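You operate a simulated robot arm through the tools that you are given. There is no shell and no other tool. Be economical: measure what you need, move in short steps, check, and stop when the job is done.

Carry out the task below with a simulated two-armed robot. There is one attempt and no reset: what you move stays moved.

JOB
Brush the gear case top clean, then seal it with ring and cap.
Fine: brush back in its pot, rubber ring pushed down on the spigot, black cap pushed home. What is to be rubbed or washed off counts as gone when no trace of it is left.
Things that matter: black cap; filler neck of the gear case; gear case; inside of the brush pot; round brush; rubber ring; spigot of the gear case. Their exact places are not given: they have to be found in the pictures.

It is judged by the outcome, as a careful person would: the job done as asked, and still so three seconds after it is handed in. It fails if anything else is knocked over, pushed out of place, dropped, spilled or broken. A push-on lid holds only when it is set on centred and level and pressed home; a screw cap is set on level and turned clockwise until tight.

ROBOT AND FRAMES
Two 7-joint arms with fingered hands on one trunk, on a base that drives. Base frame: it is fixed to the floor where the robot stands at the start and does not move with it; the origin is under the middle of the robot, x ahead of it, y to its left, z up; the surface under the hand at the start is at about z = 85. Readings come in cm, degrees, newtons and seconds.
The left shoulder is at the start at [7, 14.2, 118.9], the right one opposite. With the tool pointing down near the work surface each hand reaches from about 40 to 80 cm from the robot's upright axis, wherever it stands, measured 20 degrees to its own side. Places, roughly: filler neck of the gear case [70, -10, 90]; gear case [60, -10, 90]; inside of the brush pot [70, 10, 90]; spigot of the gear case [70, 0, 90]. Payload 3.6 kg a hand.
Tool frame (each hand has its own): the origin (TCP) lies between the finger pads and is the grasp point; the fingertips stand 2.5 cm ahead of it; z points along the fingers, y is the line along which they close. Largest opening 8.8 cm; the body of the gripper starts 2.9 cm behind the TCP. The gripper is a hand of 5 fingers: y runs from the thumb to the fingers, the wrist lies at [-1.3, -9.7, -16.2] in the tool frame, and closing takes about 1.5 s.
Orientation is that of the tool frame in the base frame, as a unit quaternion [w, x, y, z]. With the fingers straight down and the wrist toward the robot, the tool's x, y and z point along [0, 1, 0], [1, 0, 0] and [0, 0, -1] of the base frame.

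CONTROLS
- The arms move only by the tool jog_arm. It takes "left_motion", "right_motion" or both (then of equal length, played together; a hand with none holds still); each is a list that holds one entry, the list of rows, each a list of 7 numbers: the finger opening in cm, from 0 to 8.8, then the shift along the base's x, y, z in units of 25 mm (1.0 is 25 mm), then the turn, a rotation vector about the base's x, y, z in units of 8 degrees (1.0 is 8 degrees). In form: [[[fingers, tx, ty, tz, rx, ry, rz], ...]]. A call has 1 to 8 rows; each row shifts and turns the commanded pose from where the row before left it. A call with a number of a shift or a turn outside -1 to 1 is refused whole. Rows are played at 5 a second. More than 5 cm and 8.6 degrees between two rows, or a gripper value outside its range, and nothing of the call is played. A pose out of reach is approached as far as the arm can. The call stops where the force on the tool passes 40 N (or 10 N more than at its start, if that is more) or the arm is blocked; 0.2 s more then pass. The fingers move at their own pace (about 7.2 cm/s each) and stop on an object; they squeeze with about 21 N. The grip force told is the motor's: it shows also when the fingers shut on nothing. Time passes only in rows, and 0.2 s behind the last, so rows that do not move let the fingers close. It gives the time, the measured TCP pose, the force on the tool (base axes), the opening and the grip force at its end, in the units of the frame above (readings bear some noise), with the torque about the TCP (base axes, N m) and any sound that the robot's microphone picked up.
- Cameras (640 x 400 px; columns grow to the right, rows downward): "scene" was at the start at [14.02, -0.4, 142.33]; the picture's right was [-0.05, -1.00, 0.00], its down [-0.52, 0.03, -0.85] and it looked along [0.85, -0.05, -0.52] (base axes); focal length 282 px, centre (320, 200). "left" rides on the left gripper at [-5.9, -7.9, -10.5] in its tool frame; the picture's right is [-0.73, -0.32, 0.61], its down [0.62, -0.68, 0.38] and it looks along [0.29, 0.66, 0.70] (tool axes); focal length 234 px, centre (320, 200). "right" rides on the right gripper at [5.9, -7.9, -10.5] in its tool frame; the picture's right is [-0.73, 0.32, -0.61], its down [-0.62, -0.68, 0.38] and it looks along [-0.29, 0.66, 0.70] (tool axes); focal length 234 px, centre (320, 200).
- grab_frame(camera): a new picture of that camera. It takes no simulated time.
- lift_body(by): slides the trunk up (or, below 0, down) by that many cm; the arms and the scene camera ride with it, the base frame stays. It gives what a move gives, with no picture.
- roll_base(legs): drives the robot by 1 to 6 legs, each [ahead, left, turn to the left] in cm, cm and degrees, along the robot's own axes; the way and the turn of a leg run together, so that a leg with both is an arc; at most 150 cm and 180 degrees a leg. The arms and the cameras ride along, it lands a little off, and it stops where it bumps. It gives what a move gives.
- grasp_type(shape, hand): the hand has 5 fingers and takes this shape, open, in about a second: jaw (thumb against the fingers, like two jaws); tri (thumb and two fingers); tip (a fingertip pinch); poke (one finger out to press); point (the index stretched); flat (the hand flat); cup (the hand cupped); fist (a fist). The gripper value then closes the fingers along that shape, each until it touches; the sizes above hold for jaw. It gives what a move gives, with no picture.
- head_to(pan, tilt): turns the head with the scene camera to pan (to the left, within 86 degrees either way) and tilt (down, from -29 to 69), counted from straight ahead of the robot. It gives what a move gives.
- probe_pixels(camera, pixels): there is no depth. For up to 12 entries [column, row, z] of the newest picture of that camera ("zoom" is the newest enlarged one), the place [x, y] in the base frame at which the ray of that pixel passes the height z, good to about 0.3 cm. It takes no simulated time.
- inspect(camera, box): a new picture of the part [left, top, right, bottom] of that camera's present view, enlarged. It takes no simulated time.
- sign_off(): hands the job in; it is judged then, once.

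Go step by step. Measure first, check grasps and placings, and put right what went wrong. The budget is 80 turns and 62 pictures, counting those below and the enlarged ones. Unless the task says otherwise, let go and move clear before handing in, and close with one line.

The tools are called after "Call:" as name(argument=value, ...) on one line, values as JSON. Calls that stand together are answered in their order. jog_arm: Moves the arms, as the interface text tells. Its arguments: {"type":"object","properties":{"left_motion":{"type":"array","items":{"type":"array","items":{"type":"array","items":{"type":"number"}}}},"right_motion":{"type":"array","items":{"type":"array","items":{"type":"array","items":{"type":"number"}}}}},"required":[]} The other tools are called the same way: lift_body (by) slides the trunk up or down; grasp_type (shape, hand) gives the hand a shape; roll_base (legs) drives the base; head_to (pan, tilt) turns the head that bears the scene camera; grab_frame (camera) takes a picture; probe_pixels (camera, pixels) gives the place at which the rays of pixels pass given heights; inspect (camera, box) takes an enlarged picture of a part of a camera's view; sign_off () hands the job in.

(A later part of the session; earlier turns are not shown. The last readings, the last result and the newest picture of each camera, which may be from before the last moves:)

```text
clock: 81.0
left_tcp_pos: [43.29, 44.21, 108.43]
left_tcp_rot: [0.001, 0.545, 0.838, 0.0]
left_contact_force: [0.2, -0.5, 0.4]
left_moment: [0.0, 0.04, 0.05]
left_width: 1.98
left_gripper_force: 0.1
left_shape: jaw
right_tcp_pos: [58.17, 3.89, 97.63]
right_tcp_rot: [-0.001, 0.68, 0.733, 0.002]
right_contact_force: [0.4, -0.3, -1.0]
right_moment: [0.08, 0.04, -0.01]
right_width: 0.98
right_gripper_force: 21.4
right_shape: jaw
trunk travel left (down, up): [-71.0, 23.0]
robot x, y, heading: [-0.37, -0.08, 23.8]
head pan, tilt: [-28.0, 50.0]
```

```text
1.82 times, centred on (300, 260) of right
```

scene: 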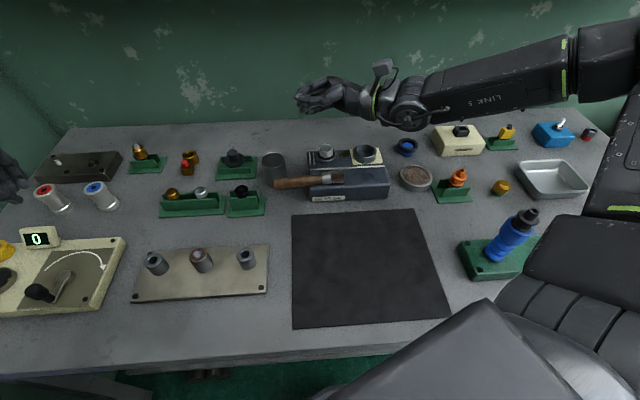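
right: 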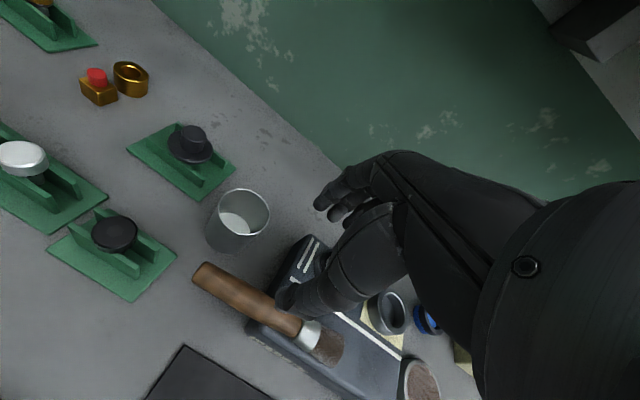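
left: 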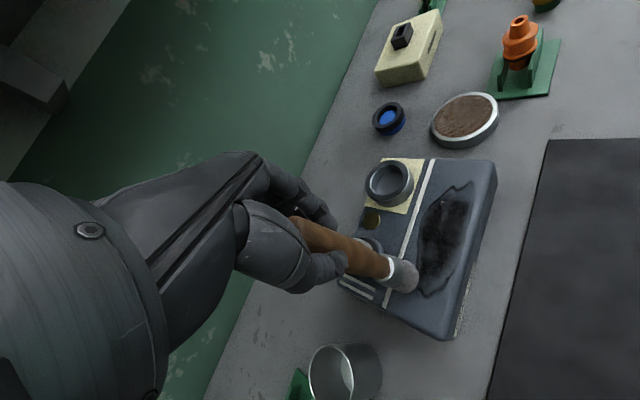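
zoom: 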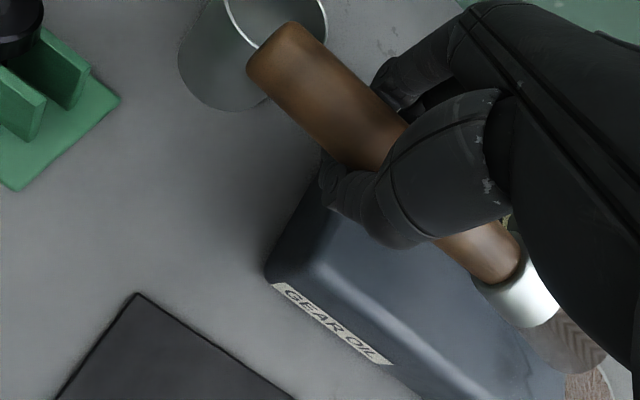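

The brush is now held deep and wrapped. I'll raise it, rotate bristles-down again, and carry it toward the remaining trace at (60–62, -12 to -16).

Call:
jog_arm(right_motion=[[[0, 0, 0, 1, 0, 0, 0], [0, 0, 0, 1, 0, 0, 0], [0, 0, 0, 1, 0, 0, 0], [0, 0.1, -0.6, 0, 0.96, 0.07, 0], [0, 0.1, -0.6, 0, 0.96, 0.07, 0], [0, 0.1, -0.6, 0, 0.96, 0.07, 0], [0, 0.1, -0.6, 0, 0.96, 0.07, 0], [0, 0.1, -0.6, 0, 0.96, 0.07, 0]]])

Call:
jog_arm(right_motion=[[[0, 0.1, -0.6, 0, 0.96, 0.07, 0], [0, 0.1, -0.6, 0, 0.96, 0.07, 0], [0, 0.1, -0.6, 0, 0.96, 0.07, 0], [0, 0.1, -0.6, 0, 0.96, 0.07, 0], [0, 0.1, -0.6, 0, 0.96, 0.07, 0], [0, 0, 0, 0, 0, 0, 0]]])

Call:
inspect(camera="scene", box=[300, 90, 420, 205])

```text
clock: 82.8
left_tcp_pos: [43.1, 44.12, 108.6]
left_tcp_rot: [0.0, 0.545, 0.838, 0.001]
left_contact_force: [0.7, -0.4, 0.3]
left_moment: [0.04, 0.0, 0.04]
left_width: 2.01
left_gripper_force: 0.1
left_shape: jaw
right_tcp_pos: [59.48, -3.46, 105.11]
right_tcp_rot: [-0.243, 0.642, 0.691, 0.227]
right_contact_force: [-0.9, 0.0, -0.8]
right_moment: [0.06, 0.02, -0.01]
right_width: 0.98
right_gripper_force: 21.0
right_shape: jaw
trunk travel left (down, up): [-71.0, 23.0]
robot x, y, heading: [0.13, 0.3, 23.8]
head pan, tilt: [-28.0, 50.0]
```

```text
clock: 84.2
left_tcp_pos: [43.2, 44.47, 108.46]
left_tcp_rot: [0.002, 0.545, 0.839, 0.0]
left_contact_force: [-0.4, -0.3, -0.4]
left_moment: [-0.02, 0.02, -0.01]
left_width: 2.0
left_gripper_force: 0.1
left_shape: jaw
right_tcp_pos: [60.94, -10.85, 105.15]
right_tcp_rot: [-0.456, 0.532, 0.572, 0.426]
right_contact_force: [0.1, 0.1, -1.6]
right_moment: [0.04, -0.04, -0.01]
right_width: 1.0
right_gripper_force: 20.9
right_shape: jaw
trunk travel left (down, up): [-71.0, 23.0]
robot x, y, heading: [0.03, -0.06, 23.8]
head pan, tilt: [-28.0, 50.0]
```

```text
3.48 times, centred on (360, 148) of scene
```

zoom: 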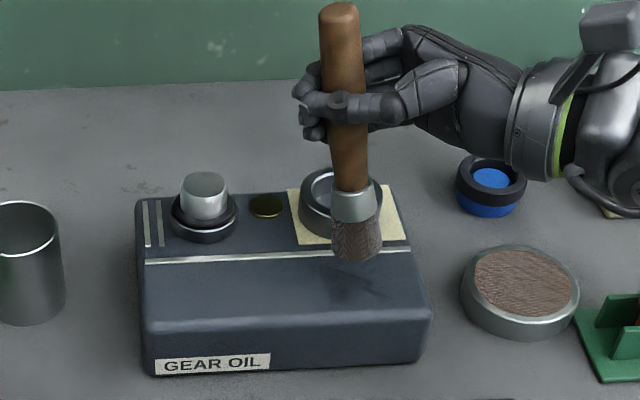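

The brush is upright and well gripped, with its tip at zoom (357,250). I'll probe the tip and the trace.

Call:
probe_pixels(camera="zoom", pixels=[[357, 250, 93.5], [357, 250, 92.5], [330, 275, 90], [390, 300, 90], [350, 290, 90]])

Call:
jog_arm(right_motion=[[[0, -0.1, -0.2, -0.4, 0, 0, 0], [0, 0, 0, -0.3, 0, 0, 0], [0, 0, 0, -0.2, 0, 0, 0], [0, 0, 0, -0.1, 0, 0, 0], [0, 0, 0, 0, 0, 0, 0]]])

```text
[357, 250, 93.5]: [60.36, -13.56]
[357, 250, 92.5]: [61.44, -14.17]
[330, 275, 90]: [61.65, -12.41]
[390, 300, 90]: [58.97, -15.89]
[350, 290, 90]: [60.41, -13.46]
```

```text
clock: 85.3
left_tcp_pos: [43.24, 44.32, 108.45]
left_tcp_rot: [0.001, 0.545, 0.838, 0.0]
left_contact_force: [0.3, 0.1, 0.2]
left_moment: [-0.02, -0.02, 0.02]
left_width: 1.99
left_gripper_force: 0.0
left_shape: jaw
right_tcp_pos: [60.62, -11.44, 102.64]
right_tcp_rot: [-0.457, 0.532, 0.572, 0.425]
right_contact_force: [-0.2, -0.2, -1.4]
right_moment: [-0.03, 0.01, -0.03]
right_width: 0.99
right_gripper_force: 20.9
right_shape: jaw
trunk travel left (down, up): [-71.0, 23.0]
robot x, y, heading: [-0.09, -0.14, 23.9]
head pan, tilt: [-28.0, 50.0]
```

Call:
jog_arm(right_motion=[[[0, 0, 0, -0.12, 0, 0, 0], [0, 0, 0, -0.1, 0, 0, 0], [0, 0, 0, 0, 0, 0, 0]]])

```text
clock: 86.2
left_tcp_pos: [43.18, 44.25, 108.44]
left_tcp_rot: [0.001, 0.546, 0.838, 0.0]
left_contact_force: [0.5, 0.2, 0.2]
left_moment: [0.0, -0.01, 0.02]
left_width: 1.99
left_gripper_force: 0.1
left_shape: jaw
right_tcp_pos: [60.44, -11.59, 101.99]
right_tcp_rot: [-0.456, 0.532, 0.572, 0.426]
right_contact_force: [-1.0, 0.5, -1.0]
right_moment: [0.03, -0.03, 0.0]
right_width: 1.03
right_gripper_force: 20.7
right_shape: jaw
trunk travel left (down, up): [-71.0, 23.0]
robot x, y, heading: [0.07, 0.01, 24.1]
head pan, tilt: [-28.0, 50.0]
```

Call:
jog_arm(right_motion=[[[0, 0, 0, -0.1, 0, 0, 0], [0, 0, 0, -0.1, 0, 0, 0], [0, 0, 0, 0, 0, 0, 0]]])

```text
clock: 87.0
left_tcp_pos: [43.05, 44.32, 108.42]
left_tcp_rot: [0.002, 0.546, 0.838, 0.001]
left_contact_force: [0.8, 1.0, -0.2]
left_moment: [-0.01, -0.03, 0.01]
left_width: 2.01
left_gripper_force: 0.1
left_shape: jaw
right_tcp_pos: [60.34, -11.37, 101.61]
right_tcp_rot: [-0.455, 0.532, 0.573, 0.427]
right_contact_force: [-0.4, 1.5, 10.0]
right_moment: [0.03, -0.08, 0.0]
right_width: 0.99
right_gripper_force: 21.4
right_shape: jaw
trunk travel left (down, up): [-71.0, 23.0]
robot x, y, heading: [-0.2, 0.21, 23.9]
head pan, tilt: [-28.0, 50.0]
```

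Contact is 10 N. I'm scrubbing the trace with x strokes, stepping in y with small lifts.

Call:
jog_arm(right_motion=[[[0, 0.8, 0, 0, 0, 0, 0], [0, -1, 0, 0, 0, 0, 0], [0, 1, 0, 0, 0, 0, 0], [0, -1, 0, 0, 0, 0, 0], [0, 0, -0.5, 0.12, 0, 0, 0], [0, 1, 0, -0.13, 0, 0, 0], [0, -1, 0, 0, 0, 0, 0], [0, 1, 0, 0, 0, 0, 0]]])

Call:
jog_arm(right_motion=[[[0, 0, 0.9, 0.12, 0, 0, 0], [0, -1, 0, -0.13, 0, 0, 0], [0, 1, 0, 0, 0, 0, 0], [0, -1, 0, 0, 0, 0, 0], [0, 0, 0.5, 0.12, 0, 0, 0], [0, 1, 0, -0.13, 0, 0, 0], [0, -1, 0, 0, 0, 0, 0], [0, 1, 0, 0, 0, 0, 0]]])

Call:
jog_arm(right_motion=[[[0, -0.8, 0.3, 0.12, 0, 0, 0], [0, 1, 0, -0.13, 0, 0, 0], [0, -1, 0, 0, 0, 0, 0], [0, 1, 0, 0, 0, 0, 0], [0, -0.5, 0, 1, 0, 0, 0], [0, 0, 0.9, 1, 0, 0, 0], [0, 0, 1, 0.5, 0, 0, 0], [0, 0, 1, 0, 0, 0, 0]]])

Call:
inspect(camera="scene", box=[280, 90, 400, 205])

```text
clock: 88.8
left_tcp_pos: [43.26, 44.31, 108.31]
left_tcp_rot: [0.001, 0.546, 0.838, 0.001]
left_contact_force: [1.8, 0.0, -0.1]
left_moment: [0.0, 0.02, -0.01]
left_width: 1.99
left_gripper_force: 0.0
left_shape: jaw
right_tcp_pos: [62.6, -12.72, 101.58]
right_tcp_rot: [-0.456, 0.534, 0.572, 0.425]
right_contact_force: [-0.7, 0.6, 2.1]
right_moment: [-0.03, 0.16, 0.01]
right_width: 0.88
right_gripper_force: 20.9
right_shape: jaw
trunk travel left (down, up): [-71.0, 23.0]
robot x, y, heading: [-0.04, -0.48, 23.8]
head pan, tilt: [-28.0, 50.0]
```

```text
clock: 90.5
left_tcp_pos: [43.46, 44.4, 108.29]
left_tcp_rot: [0.001, 0.545, 0.838, -0.001]
left_contact_force: [-0.1, 0.2, -0.1]
left_moment: [-0.02, -0.01, 0.0]
left_width: 1.98
left_gripper_force: 0.0
left_shape: jaw
right_tcp_pos: [62.57, -9.1, 101.35]
right_tcp_rot: [-0.455, 0.533, 0.573, 0.425]
right_contact_force: [0.4, 0.6, 1.4]
right_moment: [0.01, 0.01, -0.01]
right_width: 0.79
right_gripper_force: 20.8
right_shape: jaw
trunk travel left (down, up): [-71.0, 23.0]
robot x, y, heading: [0.2, 0.41, 23.9]
head pan, tilt: [-28.0, 50.0]
```

```text
clock: 92.3
left_tcp_pos: [43.25, 44.4, 108.43]
left_tcp_rot: [0.001, 0.546, 0.838, 0.0]
left_contact_force: [0.3, 0.4, -0.5]
left_moment: [0.0, 0.0, 0.01]
left_width: 1.97
left_gripper_force: 0.1
left_shape: jaw
right_tcp_pos: [61.87, -1.05, 107.71]
right_tcp_rot: [-0.456, 0.532, 0.573, 0.425]
right_contact_force: [0.3, -0.7, -0.1]
right_moment: [0.01, -0.01, 0.01]
right_width: 0.83
right_gripper_force: 20.6
right_shape: jaw
trunk travel left (down, up): [-71.0, 23.0]
robot x, y, heading: [0.27, -0.16, 23.7]
head pan, tilt: [-28.0, 50.0]
```

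```text
3.48 times, centred on (340, 148) of scene
```

zoom: 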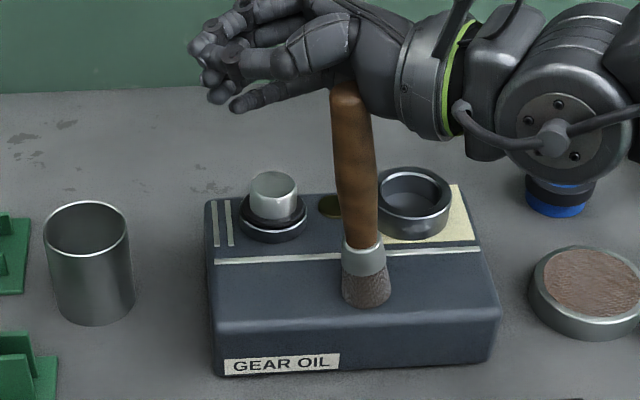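

The case top looks clean. But the brush appears to be standing on its bristles at about (60.5, -10), no longer in the fingers. I'll raise the right hand straight up, clear of it, and check.

Call:
jog_arm(right_motion=[[[0.8, 0, 0, 0.5, 0, 0, 0], [0.8, 0, 0, 1, 0, 0, 0], [0.8, 0, 0, 1, 0, 0, 0], [0.8, 0, 0, 1, 0, 0, 0], [0.8, 0, 0, 1, 0, 0, 0], [0.8, 0, 0, 0, 0, 0, 0]]])

Call:
grab_frame(camera="scene")

```text
clock: 93.8
left_tcp_pos: [43.22, 44.27, 108.41]
left_tcp_rot: [0.001, 0.546, 0.838, 0.001]
left_contact_force: [0.3, 0.2, 0.3]
left_moment: [-0.02, 0.0, 0.0]
left_width: 1.99
left_gripper_force: 0.1
left_shape: jaw
right_tcp_pos: [61.79, -1.28, 118.81]
right_tcp_rot: [-0.455, 0.533, 0.572, 0.427]
right_contact_force: [-0.2, -0.9, -1.2]
right_moment: [-0.01, 0.04, -0.04]
right_width: 0.81
right_gripper_force: 0.1
right_shape: jaw
trunk travel left (down, up): [-71.0, 23.0]
robot x, y, heading: [0.03, 0.4, 23.8]
head pan, tilt: [-28.0, 50.0]
```

```text
6 pictures are left
```

scene: 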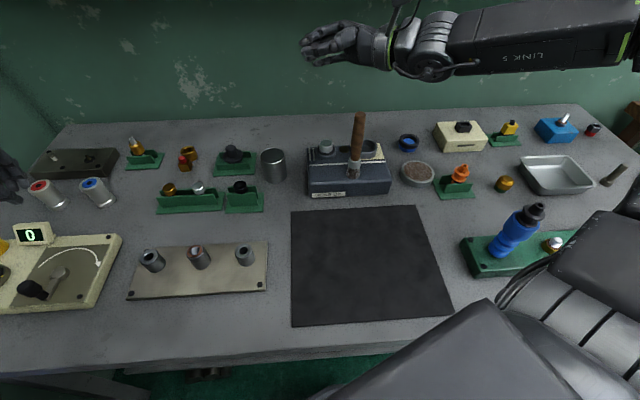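

The brush stands upright on its own on the case. I'll fetch it from above with the left hand, so first I raise the trunk for clearance and turn right, and probe the brush from this picture.

Call:
probe_pixels(camera="scene", pixels=[[358.5, 114.5, 107.5], [358.5, 114.5, 106.5], [354, 176, 90], [354, 178.5, 90], [356.5, 140, 98], [272.5, 155, 91.5], [274, 182, 85], [409, 138, 88], [326, 143, 95], [369, 146, 92]])

Call:
lift_body(by=16.5)

Call:
roll_base(legs=[[0, 0, -60]])

```text
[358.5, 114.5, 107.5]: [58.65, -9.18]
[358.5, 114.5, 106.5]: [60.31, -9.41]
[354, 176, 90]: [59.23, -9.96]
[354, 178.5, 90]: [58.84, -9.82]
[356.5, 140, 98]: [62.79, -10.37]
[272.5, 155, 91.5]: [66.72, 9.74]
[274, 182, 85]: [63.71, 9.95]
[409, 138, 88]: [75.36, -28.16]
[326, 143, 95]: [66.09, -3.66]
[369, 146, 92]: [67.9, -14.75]
```

```text
clock: 95.6
left_tcp_pos: [43.22, 44.41, 124.93]
left_tcp_rot: [0.001, 0.545, 0.838, 0.0]
left_contact_force: [-0.4, 0.2, -0.5]
left_moment: [0.0, 0.02, 0.02]
left_width: 2.02
left_gripper_force: 0.0
left_shape: jaw
right_tcp_pos: [61.72, -1.2, 135.27]
right_tcp_rot: [-0.456, 0.532, 0.573, 0.426]
right_contact_force: [0.3, -0.5, -0.6]
right_moment: [-0.02, -0.03, -0.04]
right_width: 0.82
right_gripper_force: 0.1
right_shape: jaw
trunk travel left (down, up): [-87.5, 6.5]
robot x, y, heading: [-0.35, 0.1, 23.9]
head pan, tilt: [-28.0, 50.0]
```

```text
clock: 98.7
left_tcp_pos: [60.07, -15.12, 124.96]
left_tcp_rot: [0.001, 0.891, 0.454, -0.001]
left_contact_force: [-0.1, -0.9, -0.2]
left_moment: [-0.05, 0.0, 0.01]
left_width: 2.01
left_gripper_force: 0.1
left_shape: jaw
right_tcp_pos: [29.91, -54.11, 135.29]
right_tcp_rot: [-0.182, 0.748, 0.229, 0.596]
right_contact_force: [0.3, -0.2, 0.3]
right_moment: [-0.01, 0.0, -0.02]
right_width: 0.79
right_gripper_force: 0.1
right_shape: jaw
trunk travel left (down, up): [-87.5, 6.5]
robot x, y, heading: [-0.12, 0.14, -36.2]
head pan, tilt: [-28.0, 50.0]
```

I estimate the handle top at about (59.7, -9.5, 107). I'll move the left hand above it, open, and check alignment once.

Call:
jog_arm(left_motion=[[[8.8, -0.05, 0.75, 0, 0, 0, 0], [8.8, 0, 0.75, 0, 0, 0, 0], [8.8, 0, 0.7, 0, 0, 0, 0], [8.8, 0, 0, -1, 0, 0, 0], [8.8, 0, 0, -1, 0, 0, 0], [8.8, 0, 0, -1, 0, 0, 0], [8.8, 0, 0, -0.4, 0, 0, 0], [8.8, 0, 0, 0, 0, 0, 0]]])

Call:
grab_frame(camera="left")

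```text
clock: 100.5
left_tcp_pos: [59.87, -9.74, 116.42]
left_tcp_rot: [0.001, 0.891, 0.454, 0.0]
left_contact_force: [0.8, 0.0, -0.1]
left_moment: [0.01, 0.04, 0.01]
left_width: 8.76
left_gripper_force: 0.0
left_shape: jaw
right_tcp_pos: [29.84, -54.04, 135.4]
right_tcp_rot: [-0.183, 0.747, 0.229, 0.597]
right_contact_force: [0.1, 0.0, -0.8]
right_moment: [0.01, -0.02, -0.01]
right_width: 0.8
right_gripper_force: 0.1
right_shape: jaw
trunk travel left (down, up): [-87.5, 6.5]
robot x, y, heading: [-0.11, -0.02, -36.0]
head pan, tilt: [-28.0, 50.0]
```

```text
5 pictures are left
```

left: 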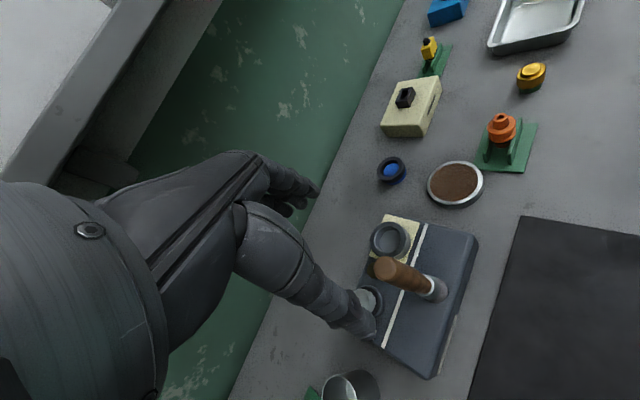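

The handle top appears at (386,266) versus the projected axis at (379,266), about 0.6 cm off. I'll probe to correct it, and re-measure ring, neck, spigot and pot from this view.

Call:
probe_pixels(camera="left", pixels=[[386, 266, 107], [379, 265.6, 107], [436, 291, 90.5], [391, 166, 88], [391, 168, 86], [390, 237, 92], [371, 299, 95], [350, 388, 91]])

```text
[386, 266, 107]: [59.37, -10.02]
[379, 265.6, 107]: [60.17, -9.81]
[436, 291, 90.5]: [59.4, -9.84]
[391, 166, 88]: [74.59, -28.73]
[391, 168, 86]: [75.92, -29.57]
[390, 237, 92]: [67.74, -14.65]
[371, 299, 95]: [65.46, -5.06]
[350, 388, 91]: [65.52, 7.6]
```

I'll correct by (-0.6, -0.2), descend to z≈104.8 and close on the handle.

Call:
jog_arm(left_motion=[[[8.8, -0.24, -0.08, -0.6, 0, 0, 0], [8.8, 0, 0, -0.8, 0, 0, 0], [8.8, 0, 0, -0.8, 0, 0, 0], [8.8, 0, 0, -0.8, 0, 0, 0], [8.8, 0, 0, -0.8, 0, 0, 0], [8.8, 0, 0, -0.85, 0, 0, 0], [8.8, 0, 0, 0, 0, 0, 0]]])

Call:
jog_arm(left_motion=[[[4, 0, 0, 0, 0, 0, 0], [2, 0, 0, 0, 0, 0, 0], [0, 0, 0, 0, 0, 0, 0], [0, 0, 0, 0, 0, 0, 0], [0, 0, 0, 0, 0, 0, 0], [0, 0, 0, 0, 0, 0, 0], [0, 0, 0, 0, 0, 0, 0], [0, 0, 0, 0, 0, 0, 0]]])

```text
clock: 102.1
left_tcp_pos: [59.13, -10.02, 104.85]
left_tcp_rot: [0.001, 0.891, 0.454, 0.0]
left_contact_force: [0.6, -0.8, -0.5]
left_moment: [0.04, -0.01, -0.01]
left_width: 8.78
left_gripper_force: 0.0
left_shape: jaw
right_tcp_pos: [29.84, -53.99, 135.32]
right_tcp_rot: [-0.182, 0.747, 0.23, 0.597]
right_contact_force: [0.6, -0.5, -0.1]
right_moment: [0.03, 0.01, 0.0]
right_width: 0.81
right_gripper_force: 0.0
right_shape: jaw
trunk travel left (down, up): [-87.5, 6.5]
robot x, y, heading: [0.3, 0.25, -36.0]
head pan, tilt: [-28.0, 50.0]
```

```text
clock: 103.9
left_tcp_pos: [59.25, -9.81, 104.78]
left_tcp_rot: [0.0, 0.891, 0.454, -0.001]
left_contact_force: [-0.9, 0.3, -0.6]
left_moment: [-0.03, 0.01, -0.03]
left_width: 1.7
left_gripper_force: 20.7
left_shape: jaw
right_tcp_pos: [29.87, -54.06, 135.16]
right_tcp_rot: [-0.182, 0.747, 0.231, 0.597]
right_contact_force: [1.3, 0.4, 0.6]
right_moment: [0.0, -0.03, 0.02]
right_width: 0.81
right_gripper_force: 0.0
right_shape: jaw
trunk travel left (down, up): [-87.5, 6.5]
robot x, y, heading: [-0.3, -0.06, -35.9]
head pan, tilt: [-28.0, 50.0]
```

Width 1.7 matches the earlier firm handle grip. I'll lift 8.5 cm, then carry it over the pot at (66.5, 9.9).

Call:
jog_arm(left_motion=[[[0, 0, 0, 0.85, 0, 0, 0], [0, 0, 0, 0.85, 0, 0, 0], [0, 0, 0, 0.85, 0, 0, 0], [0, 0, 0, 0.95, 0, 0, 0]]])

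Call:
jog_arm(left_motion=[[[0, 0.36, 0.98, 0, 0, 0, 0], [0, 0.36, 0.98, 0, 0, 0, 0], [0, 0.36, 0.98, 0, 0, 0, 0], [0, 0.36, 0.98, 0, 0, 0, 0], [0, 0.36, 0.98, 0, 0, 0, 0], [0, 0.36, 0.98, 0, 0, 0, 0], [0, 0.36, 0.98, 0, 0, 0, 0], [0, 0.36, 0.98, 0, 0, 0, 0]]])

Call:
jog_arm(left_motion=[[[0, 0, 0, 0, 0, 0, 0], [0, 0, 0, 0, 0, 0, 0]]])

Call:
grab_frame(camera="left")

```text
clock: 104.9
left_tcp_pos: [59.28, -9.75, 113.6]
left_tcp_rot: [0.002, 0.891, 0.454, 0.0]
left_contact_force: [0.4, -0.6, -1.5]
left_moment: [0.01, -0.01, 0.03]
left_width: 1.65
left_gripper_force: 21.4
left_shape: jaw
right_tcp_pos: [29.87, -54.02, 135.4]
right_tcp_rot: [-0.182, 0.747, 0.23, 0.596]
right_contact_force: [-0.2, -0.6, 0.0]
right_moment: [-0.02, -0.01, -0.01]
right_width: 0.81
right_gripper_force: 0.1
right_shape: jaw
trunk travel left (down, up): [-87.5, 6.5]
robot x, y, heading: [-0.12, -0.03, -36.0]
head pan, tilt: [-28.0, 50.0]
```

```text
clock: 106.7
left_tcp_pos: [66.42, 9.69, 113.74]
left_tcp_rot: [0.002, 0.892, 0.453, -0.001]
left_contact_force: [0.2, 0.0, -1.0]
left_moment: [-0.06, -0.01, -0.03]
left_width: 1.67
left_gripper_force: 21.2
left_shape: jaw
right_tcp_pos: [29.84, -53.93, 135.37]
right_tcp_rot: [-0.182, 0.747, 0.231, 0.596]
right_contact_force: [0.2, 0.7, 0.2]
right_moment: [0.0, 0.02, -0.02]
right_width: 0.8
right_gripper_force: 0.1
right_shape: jaw
trunk travel left (down, up): [-87.5, 6.5]
robot x, y, heading: [0.4, -0.0, -36.2]
head pan, tilt: [-28.0, 50.0]
```

```text
clock: 107.3
left_tcp_pos: [66.34, 9.58, 113.69]
left_tcp_rot: [0.001, 0.891, 0.453, 0.0]
left_contact_force: [-0.3, -0.2, -1.1]
left_moment: [-0.01, 0.02, 0.01]
left_width: 1.68
left_gripper_force: 21.4
left_shape: jaw
right_tcp_pos: [29.95, -53.93, 135.29]
right_tcp_rot: [-0.182, 0.748, 0.229, 0.596]
right_contact_force: [-0.3, 0.1, 0.7]
right_moment: [0.03, 0.01, 0.0]
right_width: 0.81
right_gripper_force: 0.0
right_shape: jaw
trunk travel left (down, up): [-87.5, 6.5]
robot x, y, heading: [-0.02, -0.49, -36.0]
head pan, tilt: [-28.0, 50.0]
```

```text
4 pictures are left
```

left: 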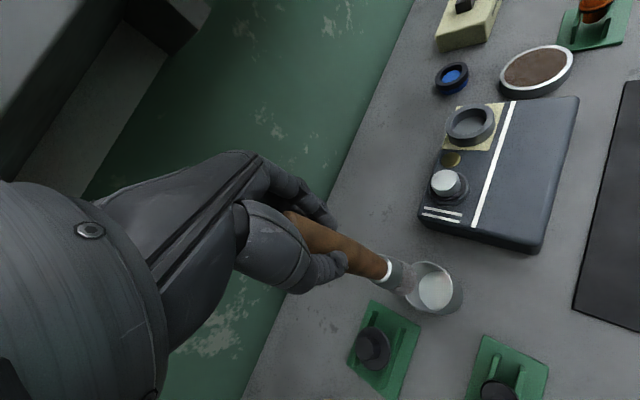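

The case top looks clean from this angle too. I'll probe the pot rim against my axis point, plus the hat, ring, neck and spigot.

Call:
probe_pixels(camera="left", pixels=[[434, 287, 91.5], [422.5, 283.9, 91.7], [408, 277, 98], [434, 297, 85.5], [374, 340, 91.4], [376, 350, 89.5], [453, 74, 88], [470, 121, 92], [470, 128, 90], [446, 182, 95], [449, 190, 91], [459, 82, 85]])

```text
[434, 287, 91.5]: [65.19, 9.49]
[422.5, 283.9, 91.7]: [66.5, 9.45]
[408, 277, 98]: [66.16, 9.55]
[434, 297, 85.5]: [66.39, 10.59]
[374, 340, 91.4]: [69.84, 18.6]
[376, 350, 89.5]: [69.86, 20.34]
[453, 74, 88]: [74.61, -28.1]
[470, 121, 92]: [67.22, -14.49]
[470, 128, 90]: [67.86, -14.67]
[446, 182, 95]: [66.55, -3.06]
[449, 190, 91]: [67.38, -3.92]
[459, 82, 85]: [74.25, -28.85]
```

Combining views, the pot centre is about (66.0, 9.7) and the brush tip is at (66.2, 9.55), within margin. I'll lower straight down.

Call:
jog_arm(left_motion=[[[0, -0.04, 0.04, -1, 0, 0, 0], [0, 0, 0, -0.8, 0, 0, 0], [0, 0, 0, -0.7, 0, 0, 0], [0, 0, 0, -0.7, 0, 0, 0], [0, 0, 0, -0.7, 0, 0, 0], [0, 0, 0, -0.7, 0, 0, 0], [0, 0, 0, -0.5, 0, 0, 0], [0, 0, 0, 0, 0, 0, 0]]])

```text
clock: 109.1
left_tcp_pos: [66.28, 10.07, 101.01]
left_tcp_rot: [0.002, 0.891, 0.454, 0.0]
left_contact_force: [0.0, 0.4, -1.6]
left_moment: [0.0, -0.02, -0.04]
left_width: 1.72
left_gripper_force: 20.9
left_shape: jaw
right_tcp_pos: [29.88, -53.99, 135.22]
right_tcp_rot: [-0.181, 0.747, 0.229, 0.597]
right_contact_force: [-0.2, -0.4, -0.3]
right_moment: [0.03, 0.04, -0.01]
right_width: 0.8
right_gripper_force: 0.0
right_shape: jaw
trunk travel left (down, up): [-87.5, 6.5]
robot x, y, heading: [0.23, -0.04, -36.1]
head pan, tilt: [-28.0, 50.0]
```

It went in with no contact force, tip near z≈86. I'll lower a touch more, open and rise.

Call:
jog_arm(left_motion=[[[0, 0, 0, -0.25, 0, 0, 0], [1, 0, 0, 0, 0, 0, 0], [3, 0, 0, 0, 0, 0, 0], [6, 0, 0, 0, 0, 0, 0], [8.8, 0, 0, 0, 0, 0, 0], [8.8, 0, 0, 0, 0, 0, 0], [8.8, 0, 0, 0, 0, 0, 0]]])

Call:
jog_arm(left_motion=[[[8.8, 0, 0, 0.6, 0, 0, 0], [8.8, 0, 0, 1, 0, 0, 0], [8.8, 0, 0, 1, 0, 0, 0], [8.8, 0, 0, 1, 0, 0, 0], [8.8, 0, 0, 1, 0, 0, 0], [8.8, 0, 0, 1, 0, 0, 0]]])

```text
clock: 110.7
left_tcp_pos: [66.24, 9.81, 100.28]
left_tcp_rot: [0.002, 0.891, 0.454, 0.0]
left_contact_force: [-0.6, 0.1, 0.3]
left_moment: [0.03, 0.01, 0.01]
left_width: 8.78
left_gripper_force: 0.1
left_shape: jaw
right_tcp_pos: [29.87, -54.12, 135.34]
right_tcp_rot: [-0.182, 0.747, 0.23, 0.596]
right_contact_force: [-0.4, 0.6, 0.4]
right_moment: [-0.03, -0.02, 0.0]
right_width: 0.79
right_gripper_force: 0.0
right_shape: jaw
trunk travel left (down, up): [-87.5, 6.5]
robot x, y, heading: [-0.05, 0.05, -36.4]
head pan, tilt: [-28.0, 50.0]
```

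```text
clock: 112.1
left_tcp_pos: [66.38, 9.67, 114.33]
left_tcp_rot: [0.002, 0.891, 0.454, -0.001]
left_contact_force: [-0.3, 1.2, -0.2]
left_moment: [-0.01, -0.01, 0.0]
left_width: 8.74
left_gripper_force: 0.2
left_shape: jaw
right_tcp_pos: [29.91, -53.99, 135.26]
right_tcp_rot: [-0.182, 0.747, 0.23, 0.596]
right_contact_force: [0.0, 0.3, 0.1]
right_moment: [-0.02, 0.03, -0.01]
right_width: 0.78
right_gripper_force: 0.1
right_shape: jaw
trunk travel left (down, up): [-87.5, 6.5]
robot x, y, heading: [0.17, 0.35, -36.5]
head pan, tilt: [-28.0, 50.0]
```

The brush is in its pot. Now the cap: I'll turn the base left to heading ≈-8, then move the left hand above the knobbed cap at about (70.1, 19.9).

Call:
roll_base(legs=[[0, 0, 28]])

Call:
jog_arm(left_motion=[[[8.8, 0, 0, 0, 0, 0, 0]]])

```text
clock: 113.9
left_tcp_pos: [54.07, 39.94, 114.31]
left_tcp_rot: [0.002, 0.754, 0.657, 0.0]
left_contact_force: [0.4, -0.3, 1.1]
left_moment: [0.01, 0.02, 0.02]
left_width: 8.75
left_gripper_force: 0.1
left_shape: jaw
right_tcp_pos: [51.61, -33.67, 135.29]
right_tcp_rot: [-0.323, 0.669, 0.404, 0.534]
right_contact_force: [-0.3, 0.4, 0.4]
right_moment: [-0.04, 0.0, 0.0]
right_width: 0.8
right_gripper_force: 0.1
right_shape: jaw
trunk travel left (down, up): [-87.5, 6.5]
robot x, y, heading: [-0.27, 0.17, -8.2]
head pan, tilt: [-28.0, 50.0]
```

```text
clock: 114.3
left_tcp_pos: [53.96, 39.89, 114.33]
left_tcp_rot: [0.001, 0.754, 0.657, 0.0]
left_contact_force: [0.1, 0.1, 0.7]
left_moment: [0.0, 0.01, -0.02]
left_width: 8.78
left_gripper_force: 0.1
left_shape: jaw
right_tcp_pos: [51.74, -33.65, 135.39]
right_tcp_rot: [-0.321, 0.669, 0.404, 0.535]
right_contact_force: [0.0, 0.5, -0.3]
right_moment: [-0.02, -0.03, -0.02]
right_width: 0.82
right_gripper_force: 0.0
right_shape: jaw
trunk travel left (down, up): [-87.5, 6.5]
robot x, y, heading: [-0.0, 0.23, -7.9]
head pan, tilt: [-28.0, 50.0]
```

Call:
jog_arm(left_motion=[[[6, 0.8, -1, 0, 0, 0, 0], [6, 0.8, -1, 0, 0, 0, 0], [6, 0.8, -1, 0, 0, 0, 0], [6, 0.8, -1, 0, 0, 0, 0], [6, 0.8, -1, 0, 0, 0, 0], [6, 0.8, -1, 0, 0, 0, 0], [6, 0.8, -1, 0, 0, 0, 0], [6, 0.8, -1, 0, 0, 0, 0]]])

Call:
lift_body(by=-13)

Call:
grab_frame(camera="left")

```text
clock: 116.1
left_tcp_pos: [70.14, 19.71, 114.39]
left_tcp_rot: [0.002, 0.754, 0.656, 0.0]
left_contact_force: [-0.1, -1.2, -0.5]
left_moment: [0.01, -0.02, 0.01]
left_width: 6.05
left_gripper_force: 0.1
left_shape: jaw
right_tcp_pos: [51.77, -33.69, 135.26]
right_tcp_rot: [-0.322, 0.669, 0.404, 0.535]
right_contact_force: [-0.2, 0.2, -0.1]
right_moment: [0.0, 0.04, 0.04]
right_width: 0.8
right_gripper_force: 0.2
right_shape: jaw
trunk travel left (down, up): [-87.5, 6.5]
robot x, y, heading: [-0.19, 0.03, -8.1]
head pan, tilt: [-28.0, 50.0]
```

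```text
clock: 117.7
left_tcp_pos: [69.98, 19.81, 101.36]
left_tcp_rot: [0.001, 0.754, 0.656, 0.0]
left_contact_force: [-0.5, -0.7, -0.7]
left_moment: [0.04, -0.02, 0.03]
left_width: 6.03
left_gripper_force: 0.1
left_shape: jaw
right_tcp_pos: [51.78, -33.63, 122.34]
right_tcp_rot: [-0.321, 0.669, 0.404, 0.535]
right_contact_force: [-0.2, 0.3, 0.1]
right_moment: [0.02, 0.01, -0.04]
right_width: 0.83
right_gripper_force: 0.1
right_shape: jaw
trunk travel left (down, up): [-74.5, 19.5]
robot x, y, heading: [-0.04, 0.02, -7.9]
head pan, tilt: [-28.0, 50.0]
```

```text
3 pictures are left
```

left: 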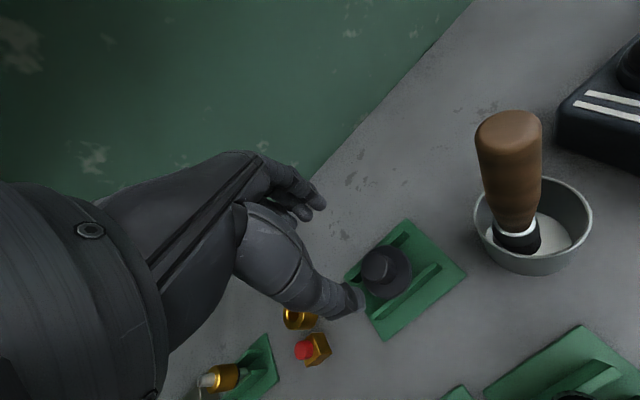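

The brush is in its pot. The knob top at (378,266) is nearly on the projected axis (382,267). I'll probe the small correction and check heights.

Call:
probe_pixels(camera="left", pixels=[[378, 266, 91.4], [382, 267, 91.4], [386, 273, 89.3], [386, 273, 88.5], [393, 276, 89.4], [361, 273, 89], [411, 270, 89]])

```text
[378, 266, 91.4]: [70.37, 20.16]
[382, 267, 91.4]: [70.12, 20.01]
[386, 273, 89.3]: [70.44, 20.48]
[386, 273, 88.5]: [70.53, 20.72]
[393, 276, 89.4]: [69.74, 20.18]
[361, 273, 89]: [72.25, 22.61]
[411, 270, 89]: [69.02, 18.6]
```

I'll shift (+0.25, +0.15), descend to z≈92.2 and grip the knob.

Call:
jog_arm(left_motion=[[[6, 0.1, 0.06, -0.8, 0, 0, 0], [6, 0, 0, -0.9, 0, 0, 0], [6, 0, 0, -0.9, 0, 0, 0], [6, 0, 0, -0.7, 0, 0, 0], [6, 0, 0, -0.35, 0, 0, 0], [6, 0, 0, 0, 0, 0, 0]]])

Call:
jog_arm(left_motion=[[[4, 0, 0, 0, 0, 0, 0], [3, 0, 0, 0, 0, 0, 0], [1.5, 0, 0, 0, 0, 0, 0], [0, 0, 0, 0, 0, 0, 0], [0, 0, 0, 0, 0, 0, 0], [0, 0, 0, 0, 0, 0, 0], [0, 0, 0, 0, 0, 0, 0]]])

```text
clock: 119.1
left_tcp_pos: [70.2, 19.96, 92.24]
left_tcp_rot: [0.002, 0.755, 0.656, 0.0]
left_contact_force: [0.6, 0.0, 0.8]
left_moment: [-0.03, 0.03, -0.02]
left_width: 6.01
left_gripper_force: 0.1
left_shape: jaw
right_tcp_pos: [51.85, -33.62, 122.4]
right_tcp_rot: [-0.322, 0.668, 0.404, 0.535]
right_contact_force: [0.1, -1.6, -0.2]
right_moment: [0.02, 0.02, 0.03]
right_width: 0.81
right_gripper_force: 0.0
right_shape: jaw
trunk travel left (down, up): [-74.5, 19.5]
robot x, y, heading: [-0.13, -0.06, -8.2]
head pan, tilt: [-28.0, 50.0]
```

```text
clock: 120.7
left_tcp_pos: [70.12, 20.06, 92.31]
left_tcp_rot: [0.001, 0.754, 0.657, 0.001]
left_contact_force: [1.0, 1.4, 0.1]
left_moment: [0.02, -0.05, -0.03]
left_width: 1.95
left_gripper_force: 20.6
left_shape: jaw
right_tcp_pos: [51.79, -33.71, 122.23]
right_tcp_rot: [-0.321, 0.669, 0.405, 0.534]
right_contact_force: [-0.1, -0.5, 0.5]
right_moment: [-0.02, 0.0, 0.02]
right_width: 0.78
right_gripper_force: 0.0
right_shape: jaw
trunk travel left (down, up): [-74.5, 19.5]
robot x, y, heading: [-0.2, -0.03, -8.0]
head pan, tilt: [-28.0, 50.0]
```

The knob is gripped at 1.95 cm. I'll lift it off its stand by arm, raise the trunk to clear the brush, and turn so the neck is in the left arm's sector.

Call:
jog_arm(left_motion=[[[0, 0, 0, 0.4, 0, 0, 0], [0, 0, 0, 0.8, 0, 0, 0], [0, 0, 0, 0.8, 0, 0, 0], [0, 0, 0, 0, 0, 0, 0]]])

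Call:
lift_body(by=13)

Call:
roll_base(legs=[[0, 0, -27]])

```text
clock: 121.7
left_tcp_pos: [70.19, 20.1, 97.28]
left_tcp_rot: [0.002, 0.754, 0.657, 0.0]
left_contact_force: [0.0, -0.7, -0.7]
left_moment: [0.02, 0.02, 0.0]
left_width: 1.96
left_gripper_force: 20.2
left_shape: jaw
right_tcp_pos: [51.8, -33.69, 122.31]
right_tcp_rot: [-0.323, 0.669, 0.404, 0.533]
right_contact_force: [0.0, 0.0, -0.6]
right_moment: [0.02, -0.02, 0.02]
right_width: 0.8
right_gripper_force: 0.1
right_shape: jaw
trunk travel left (down, up): [-74.5, 19.5]
robot x, y, heading: [-0.02, 0.04, -8.1]
head pan, tilt: [-28.0, 50.0]
```

```text
clock: 123.2
left_tcp_pos: [70.29, 20.08, 110.36]
left_tcp_rot: [0.002, 0.754, 0.657, -0.001]
left_contact_force: [-0.2, 0.1, -0.2]
left_moment: [0.0, -0.05, -0.01]
left_width: 1.97
left_gripper_force: 21.2
left_shape: jaw
right_tcp_pos: [51.73, -33.58, 135.25]
right_tcp_rot: [-0.322, 0.669, 0.405, 0.535]
right_contact_force: [0.5, 0.4, -0.7]
right_moment: [0.0, 0.02, 0.0]
right_width: 0.79
right_gripper_force: 0.1
right_shape: jaw
trunk travel left (down, up): [-87.5, 6.5]
robot x, y, heading: [-0.05, -0.14, -7.8]
head pan, tilt: [-28.0, 50.0]
```

```text
clock: 125.0
left_tcp_pos: [71.62, -14.47, 110.31]
left_tcp_rot: [0.001, 0.888, 0.46, -0.001]
left_contact_force: [-0.6, 0.6, -0.4]
left_moment: [-0.01, 0.03, 0.03]
left_width: 1.94
left_gripper_force: 20.6
left_shape: jaw
right_tcp_pos: [30.59, -53.57, 135.2]
right_tcp_rot: [-0.186, 0.746, 0.235, 0.595]
right_contact_force: [0.8, 0.2, 0.8]
right_moment: [0.0, -0.02, 0.01]
right_width: 0.82
right_gripper_force: 0.0
right_shape: jaw
trunk travel left (down, up): [-87.5, 6.5]
robot x, y, heading: [0.04, -0.06, -35.0]
head pan, tilt: [-28.0, 50.0]
```

The turn put me almost above the neck. I'll shift to (67.7, -14.45), lower the trunk 9 cm, and check alignment with one picture.

Call:
jog_arm(left_motion=[[[0, -0.8, 0, 0, 0, 0, 0], [0, -0.77, 0, 0, 0, 0, 0], [0, 0, 0, 0, 0, 0, 0]]])

Call:
lift_body(by=-10)

Call:
inspect(camera="left", box=[240, 150, 520, 325])

```text
clock: 125.8
left_tcp_pos: [67.6, -14.49, 110.33]
left_tcp_rot: [0.001, 0.888, 0.46, 0.0]
left_contact_force: [0.1, 0.0, 0.4]
left_moment: [0.01, 0.01, -0.05]
left_width: 1.95
left_gripper_force: 21.3
left_shape: jaw
right_tcp_pos: [30.55, -53.67, 135.38]
right_tcp_rot: [-0.186, 0.745, 0.235, 0.596]
right_contact_force: [1.0, 0.1, 0.0]
right_moment: [0.02, -0.01, -0.03]
right_width: 0.8
right_gripper_force: 0.1
right_shape: jaw
trunk travel left (down, up): [-87.5, 6.5]
robot x, y, heading: [-0.01, -0.02, -35.2]
head pan, tilt: [-28.0, 50.0]
```

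```text
clock: 127.1
left_tcp_pos: [67.66, -14.46, 100.4]
left_tcp_rot: [0.0, 0.888, 0.46, -0.001]
left_contact_force: [0.1, 0.2, -0.8]
left_moment: [-0.03, 0.02, -0.01]
left_width: 1.95
left_gripper_force: 21.5
left_shape: jaw
right_tcp_pos: [30.52, -53.65, 125.32]
right_tcp_rot: [-0.186, 0.745, 0.235, 0.595]
right_contact_force: [-0.5, -0.2, 0.1]
right_moment: [0.03, -0.02, 0.02]
right_width: 0.79
right_gripper_force: 0.0
right_shape: jaw
trunk travel left (down, up): [-77.5, 16.5]
robot x, y, heading: [0.1, -0.03, -35.4]
head pan, tilt: [-28.0, 50.0]
```

```text
2.29 times, centred on (380, 238) of left
```

zoom: 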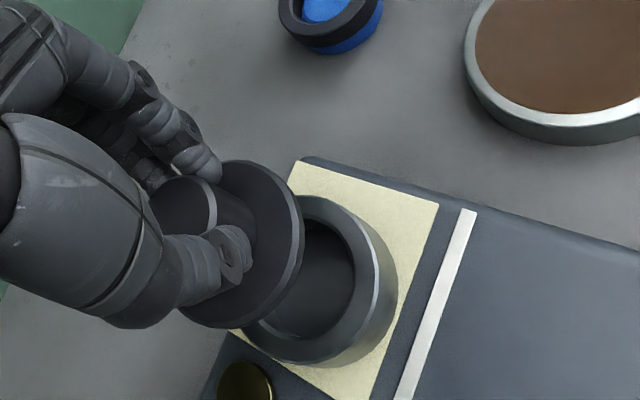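

The cap and neck are both clearly visible. By my estimate the cap axis extended to the rim plane is near zoom (312,272) and the neck hole centre is near (307,277). I'll probe both, and the ring.

Call:
probe_pixels(camera="zoom", pixels=[[307, 277, 92], [312, 272, 92], [308, 258.6, 92], [236, 243, 97.2], [231, 226, 97.2], [355, 272, 92], [303, 337, 92], [318, 219, 92], [303, 240, 97.2], [250, 160, 97.2], [225, 327, 97.2], [325, 12, 88]])

```text
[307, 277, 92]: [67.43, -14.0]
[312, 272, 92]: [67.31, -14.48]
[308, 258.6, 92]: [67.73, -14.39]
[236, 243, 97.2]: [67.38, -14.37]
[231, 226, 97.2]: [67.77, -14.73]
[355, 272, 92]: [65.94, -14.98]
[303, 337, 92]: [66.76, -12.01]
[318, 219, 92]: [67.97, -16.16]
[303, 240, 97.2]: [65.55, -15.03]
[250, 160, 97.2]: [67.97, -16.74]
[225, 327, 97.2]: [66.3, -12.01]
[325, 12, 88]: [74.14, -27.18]
```

Circle fits give the flange centre at (68.06, -14.05) and the hole centre at (67.9, -13.9). I'll shift (-0.15, +0.14), then descend gently while watching the force.

Call:
jog_arm(left_motion=[[[0, -0.06, 0.056, 0, 0, 0, 0], [0, 0, 0, -0.4, 0, 0, 0], [0, 0, 0, -0.4, 0, 0, 0], [0, 0, 0, -0.3, 0, 0, 0], [0, 0, 0, -0.2, 0, 0, 0], [0, 0, 0, -0.2, 0, 0, 0], [0, 0, 0, 0, 0, 0, 0]]])

```text
clock: 128.7
left_tcp_pos: [66.77, -14.53, 97.25]
left_tcp_rot: [0.004, 0.888, 0.459, 0.002]
left_contact_force: [-9.5, -6.9, 26.6]
left_moment: [-0.18, -0.12, -0.11]
left_width: 2.18
left_gripper_force: 21.2
left_shape: jaw
right_tcp_pos: [29.77, -53.67, 125.52]
right_tcp_rot: [-0.185, 0.743, 0.236, 0.598]
right_contact_force: [0.1, 0.1, -0.5]
right_moment: [0.0, 0.01, -0.01]
right_width: 0.78
right_gripper_force: 0.1
right_shape: jaw
trunk travel left (down, up): [-77.5, 16.5]
robot x, y, heading: [0.06, 0.11, -35.2]
head pan, tilt: [-28.0, 50.0]
```

Contact came at z=97.3 with 27 N, before the plug entered, and the reaction pushed toward (-x, -y). I'll back off 1 cm and read the state.

Call:
jog_arm(left_motion=[[[0, 0, 0, 0.3, 0, 0, 0], [0, 0, 0, 0.3, 0, 0, 0], [0, 0, 0, 0, 0, 0, 0]]])

```text
clock: 129.5
left_tcp_pos: [67.36, -14.49, 98.18]
left_tcp_rot: [-0.001, 0.888, 0.46, 0.001]
left_contact_force: [0.6, -0.4, -0.4]
left_moment: [0.0, 0.03, 0.01]
left_width: 1.94
left_gripper_force: 21.4
left_shape: jaw
right_tcp_pos: [30.54, -53.75, 125.27]
right_tcp_rot: [-0.187, 0.746, 0.235, 0.595]
right_contact_force: [0.2, 0.9, 0.2]
right_moment: [0.02, -0.02, -0.01]
right_width: 0.83
right_gripper_force: 0.0
right_shape: jaw
trunk travel left (down, up): [-77.5, 16.5]
robot x, y, heading: [0.09, 0.15, -35.2]
head pan, tilt: [-28.0, 50.0]
```

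The contact moment indicates the plug sat on the +x side of the rim. I'll shift 0.35 cm toward -x and try again gently.

Call:
jog_arm(left_motion=[[[0, -0.14, 0, 0, 0, 0, 0], [0, 0, 0, -0.14, 0, 0, 0], [0, 0, 0, -0.12, 0, 0, 0], [0, 0, 0, -0.1, 0, 0, 0], [0, 0, 0, 0, 0, 0, 0]]])

```text
clock: 130.7
left_tcp_pos: [66.76, -14.43, 97.43]
left_tcp_rot: [0.002, 0.888, 0.46, 0.002]
left_contact_force: [-2.8, -5.0, 13.5]
left_moment: [-0.17, -0.14, -0.04]
left_width: 2.02
left_gripper_force: 21.1
left_shape: jaw
right_tcp_pos: [30.11, -53.73, 125.41]
right_tcp_rot: [-0.186, 0.744, 0.235, 0.597]
right_contact_force: [0.8, -0.3, 0.6]
right_moment: [-0.03, 0.0, 0.02]
right_width: 0.79
right_gripper_force: 0.0
right_shape: jaw
trunk travel left (down, up): [-77.5, 16.5]
robot x, y, heading: [-0.52, -0.21, -35.4]
head pan, tilt: [-28.0, 50.0]
```

The contact is still on the +x side at about (+2.2, +0.7) from the TCP. I'll step a further 0.4 cm toward -x and slightly -y, and retry.

Call:
jog_arm(left_motion=[[[0, 0, 0, 0.25, 0, 0, 0], [0, -0.16, -0.06, 0, 0, 0, 0], [0, 0, 0, -0.15, 0, 0, 0], [0, 0, 0, -0.1, 0, 0, 0], [0, 0, 0, -0.05, 0, 0, 0], [0, 0, 0, 0, 0, 0, 0]]])

```text
clock: 132.1
left_tcp_pos: [66.65, -14.54, 97.01]
left_tcp_rot: [0.002, 0.888, 0.46, 0.0]
left_contact_force: [1.0, 0.7, 4.1]
left_moment: [-0.02, 0.0, 0.01]
left_width: 2.0
left_gripper_force: 21.5
left_shape: jaw
right_tcp_pos: [30.53, -53.66, 125.35]
right_tcp_rot: [-0.186, 0.745, 0.236, 0.596]
right_contact_force: [-0.7, -0.1, 0.4]
right_moment: [0.04, 0.04, 0.01]
right_width: 0.8
right_gripper_force: 0.1
right_shape: jaw
trunk travel left (down, up): [-77.5, 16.5]
robot x, y, heading: [0.15, -0.02, -35.1]
head pan, tilt: [-28.0, 50.0]
```

The force dropped to 4 N at a lower height, so the plug is entering. I'll continue down gently.

Call:
jog_arm(left_motion=[[[0, 0, 0, -0.12, 0, 0, 0], [0, 0, 0, -0.12, 0, 0, 0], [0, 0, 0, -0.12, 0, 0, 0], [0, 0, 0, 0, 0, 0, 0]]])

```text
clock: 133.1
left_tcp_pos: [66.59, -14.6, 96.5]
left_tcp_rot: [0.003, 0.888, 0.46, 0.0]
left_contact_force: [4.9, 0.3, 11.5]
left_moment: [0.01, -0.18, -0.06]
left_width: 1.9
left_gripper_force: 21.4
left_shape: jaw
right_tcp_pos: [30.38, -53.58, 125.46]
right_tcp_rot: [-0.185, 0.745, 0.235, 0.596]
right_contact_force: [0.4, 0.0, 0.1]
right_moment: [0.02, -0.02, -0.03]
right_width: 0.81
right_gripper_force: 0.1
right_shape: jaw
trunk travel left (down, up): [-77.5, 16.5]
robot x, y, heading: [-0.12, -0.24, -35.3]
head pan, tilt: [-28.0, 50.0]
```

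The plug is inside and the bore wall is pushing +x, so I'll ease 0.15 cm toward +x and keep pressing.

Call:
jog_arm(left_motion=[[[0, 0.07, 0, 0, 0, 0, 0], [0, 0, 0, -0.12, 0, 0, 0], [0, 0, 0, -0.12, 0, 0, 0], [0, 0, 0, -0.1, 0, 0, 0], [0, 0, 0, 0, 0, 0, 0]]])

```text
clock: 134.3
left_tcp_pos: [66.67, -14.82, 95.76]
left_tcp_rot: [0.003, 0.888, 0.46, 0.002]
left_contact_force: [10.0, -9.7, 29.6]
left_moment: [-0.11, -0.65, -0.1]
left_width: 1.94
left_gripper_force: 21.2
left_shape: jaw
right_tcp_pos: [30.1, -53.65, 125.39]
right_tcp_rot: [-0.186, 0.745, 0.235, 0.596]
right_contact_force: [-0.4, -0.1, 0.0]
right_moment: [0.0, 0.04, 0.02]
right_width: 0.8
right_gripper_force: 0.0
right_shape: jaw
trunk travel left (down, up): [-77.5, 16.5]
robot x, y, heading: [-0.31, -0.18, -35.2]
head pan, tilt: [-28.0, 50.0]
```

The cap is at z=95.8, near where the flange should seat, with lateral load (10, -10) N. I'll relieve the side load and press a little further.

Call:
jog_arm(left_motion=[[[0, 0.08, -0.08, 0, 0, 0, 0], [0, 0.04, -0.03, -0.05, 0, 0, 0], [0, 0, 0, -0.08, 0, 0, 0], [0, 0, 0, 0, 0, 0, 0]]])

```text
clock: 135.3
left_tcp_pos: [66.79, -14.78, 95.66]
left_tcp_rot: [0.005, 0.888, 0.46, 0.003]
left_contact_force: [7.2, -5.7, 40.1]
left_moment: [-0.15, -0.61, -0.04]
left_width: 1.97
left_gripper_force: 20.7
left_shape: jaw
right_tcp_pos: [29.94, -53.61, 125.48]
right_tcp_rot: [-0.186, 0.744, 0.235, 0.597]
right_contact_force: [-0.4, -0.5, 0.2]
right_moment: [-0.02, -0.02, -0.01]
right_width: 0.8
right_gripper_force: 0.1
right_shape: jaw
trunk travel left (down, up): [-77.5, 16.5]
robot x, y, heading: [-0.02, 0.17, -35.2]
head pan, tilt: [-28.0, 50.0]
```

It reads 40 N at z=95.66 with almost no further descent, so the cap is likely home. I'll release, rise, close the fingers, and press the knob top from above to make sure.

Call:
jog_arm(left_motion=[[[0, 0, 0, 0.08, 0, 0, 0], [2.5, 0, 0, 0, 0, 0, 0], [4.5, 0, 0, 0, 0, 0, 0], [4.5, 0, 0, 0, 0, 0, 0], [4.5, 0, 0, 0.6, 0, 0, 0], [4.5, 0, 0, 0.8, 0, 0, 0], [2, 0.12, 0.12, 0.6, 0, 0, 0], [0, 0, 0, 0, 0, 0, 0]]])

Call:
jog_arm(left_motion=[[[0, 0, 0, 0, 0, 0, 0], [0, 0, 0, 0, 0, 0, 0], [0, 0, 0, 0, 0, 0, 0], [0, 0, 0, -0.5, 0, 0, 0], [0, 0, 0, -0.4, 0, 0, 0], [0, 0, 0, -0.25, 0, 0, 0], [0, 0, 0, -0.2, 0, 0, 0], [0, 0, 0, 0, 0, 0, 0]]])

```text
clock: 137.1
left_tcp_pos: [67.54, -14.51, 100.1]
left_tcp_rot: [0.0, 0.888, 0.46, 0.0]
left_contact_force: [-0.1, 0.4, -0.2]
left_moment: [0.01, -0.02, -0.01]
left_width: 0.0
left_gripper_force: 8.8
left_shape: jaw
right_tcp_pos: [30.59, -53.59, 125.3]
right_tcp_rot: [-0.186, 0.746, 0.235, 0.595]
right_contact_force: [0.3, 0.2, 0.1]
right_moment: [0.02, -0.01, 0.0]
right_width: 0.79
right_gripper_force: 0.1
right_shape: jaw
trunk travel left (down, up): [-77.5, 16.5]
robot x, y, heading: [-0.18, -0.11, -35.4]
head pan, tilt: [-28.0, 50.0]
```

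```text
clock: 138.6
left_tcp_pos: [67.57, -14.62, 98.39]
left_tcp_rot: [0.013, 0.888, 0.46, 0.005]
left_contact_force: [-5.4, 2.3, 19.5]
left_moment: [0.11, 0.18, 0.02]
left_width: 0.02
left_gripper_force: 21.9
left_shape: jaw
right_tcp_pos: [30.25, -53.57, 125.46]
right_tcp_rot: [-0.186, 0.745, 0.236, 0.596]
right_contact_force: [-0.1, 0.4, -1.1]
right_moment: [0.03, -0.03, 0.02]
right_width: 0.81
right_gripper_force: 0.0
right_shape: jaw
trunk travel left (down, up): [-77.5, 16.5]
robot x, y, heading: [0.09, 0.11, -35.3]
head pan, tilt: [-28.0, 50.0]
stopped in row 7 (left hand): the force on the tool passed its limit at 45 N (the readings are from after the stop); the commanded pose is now the measured one
5 turns are left
```

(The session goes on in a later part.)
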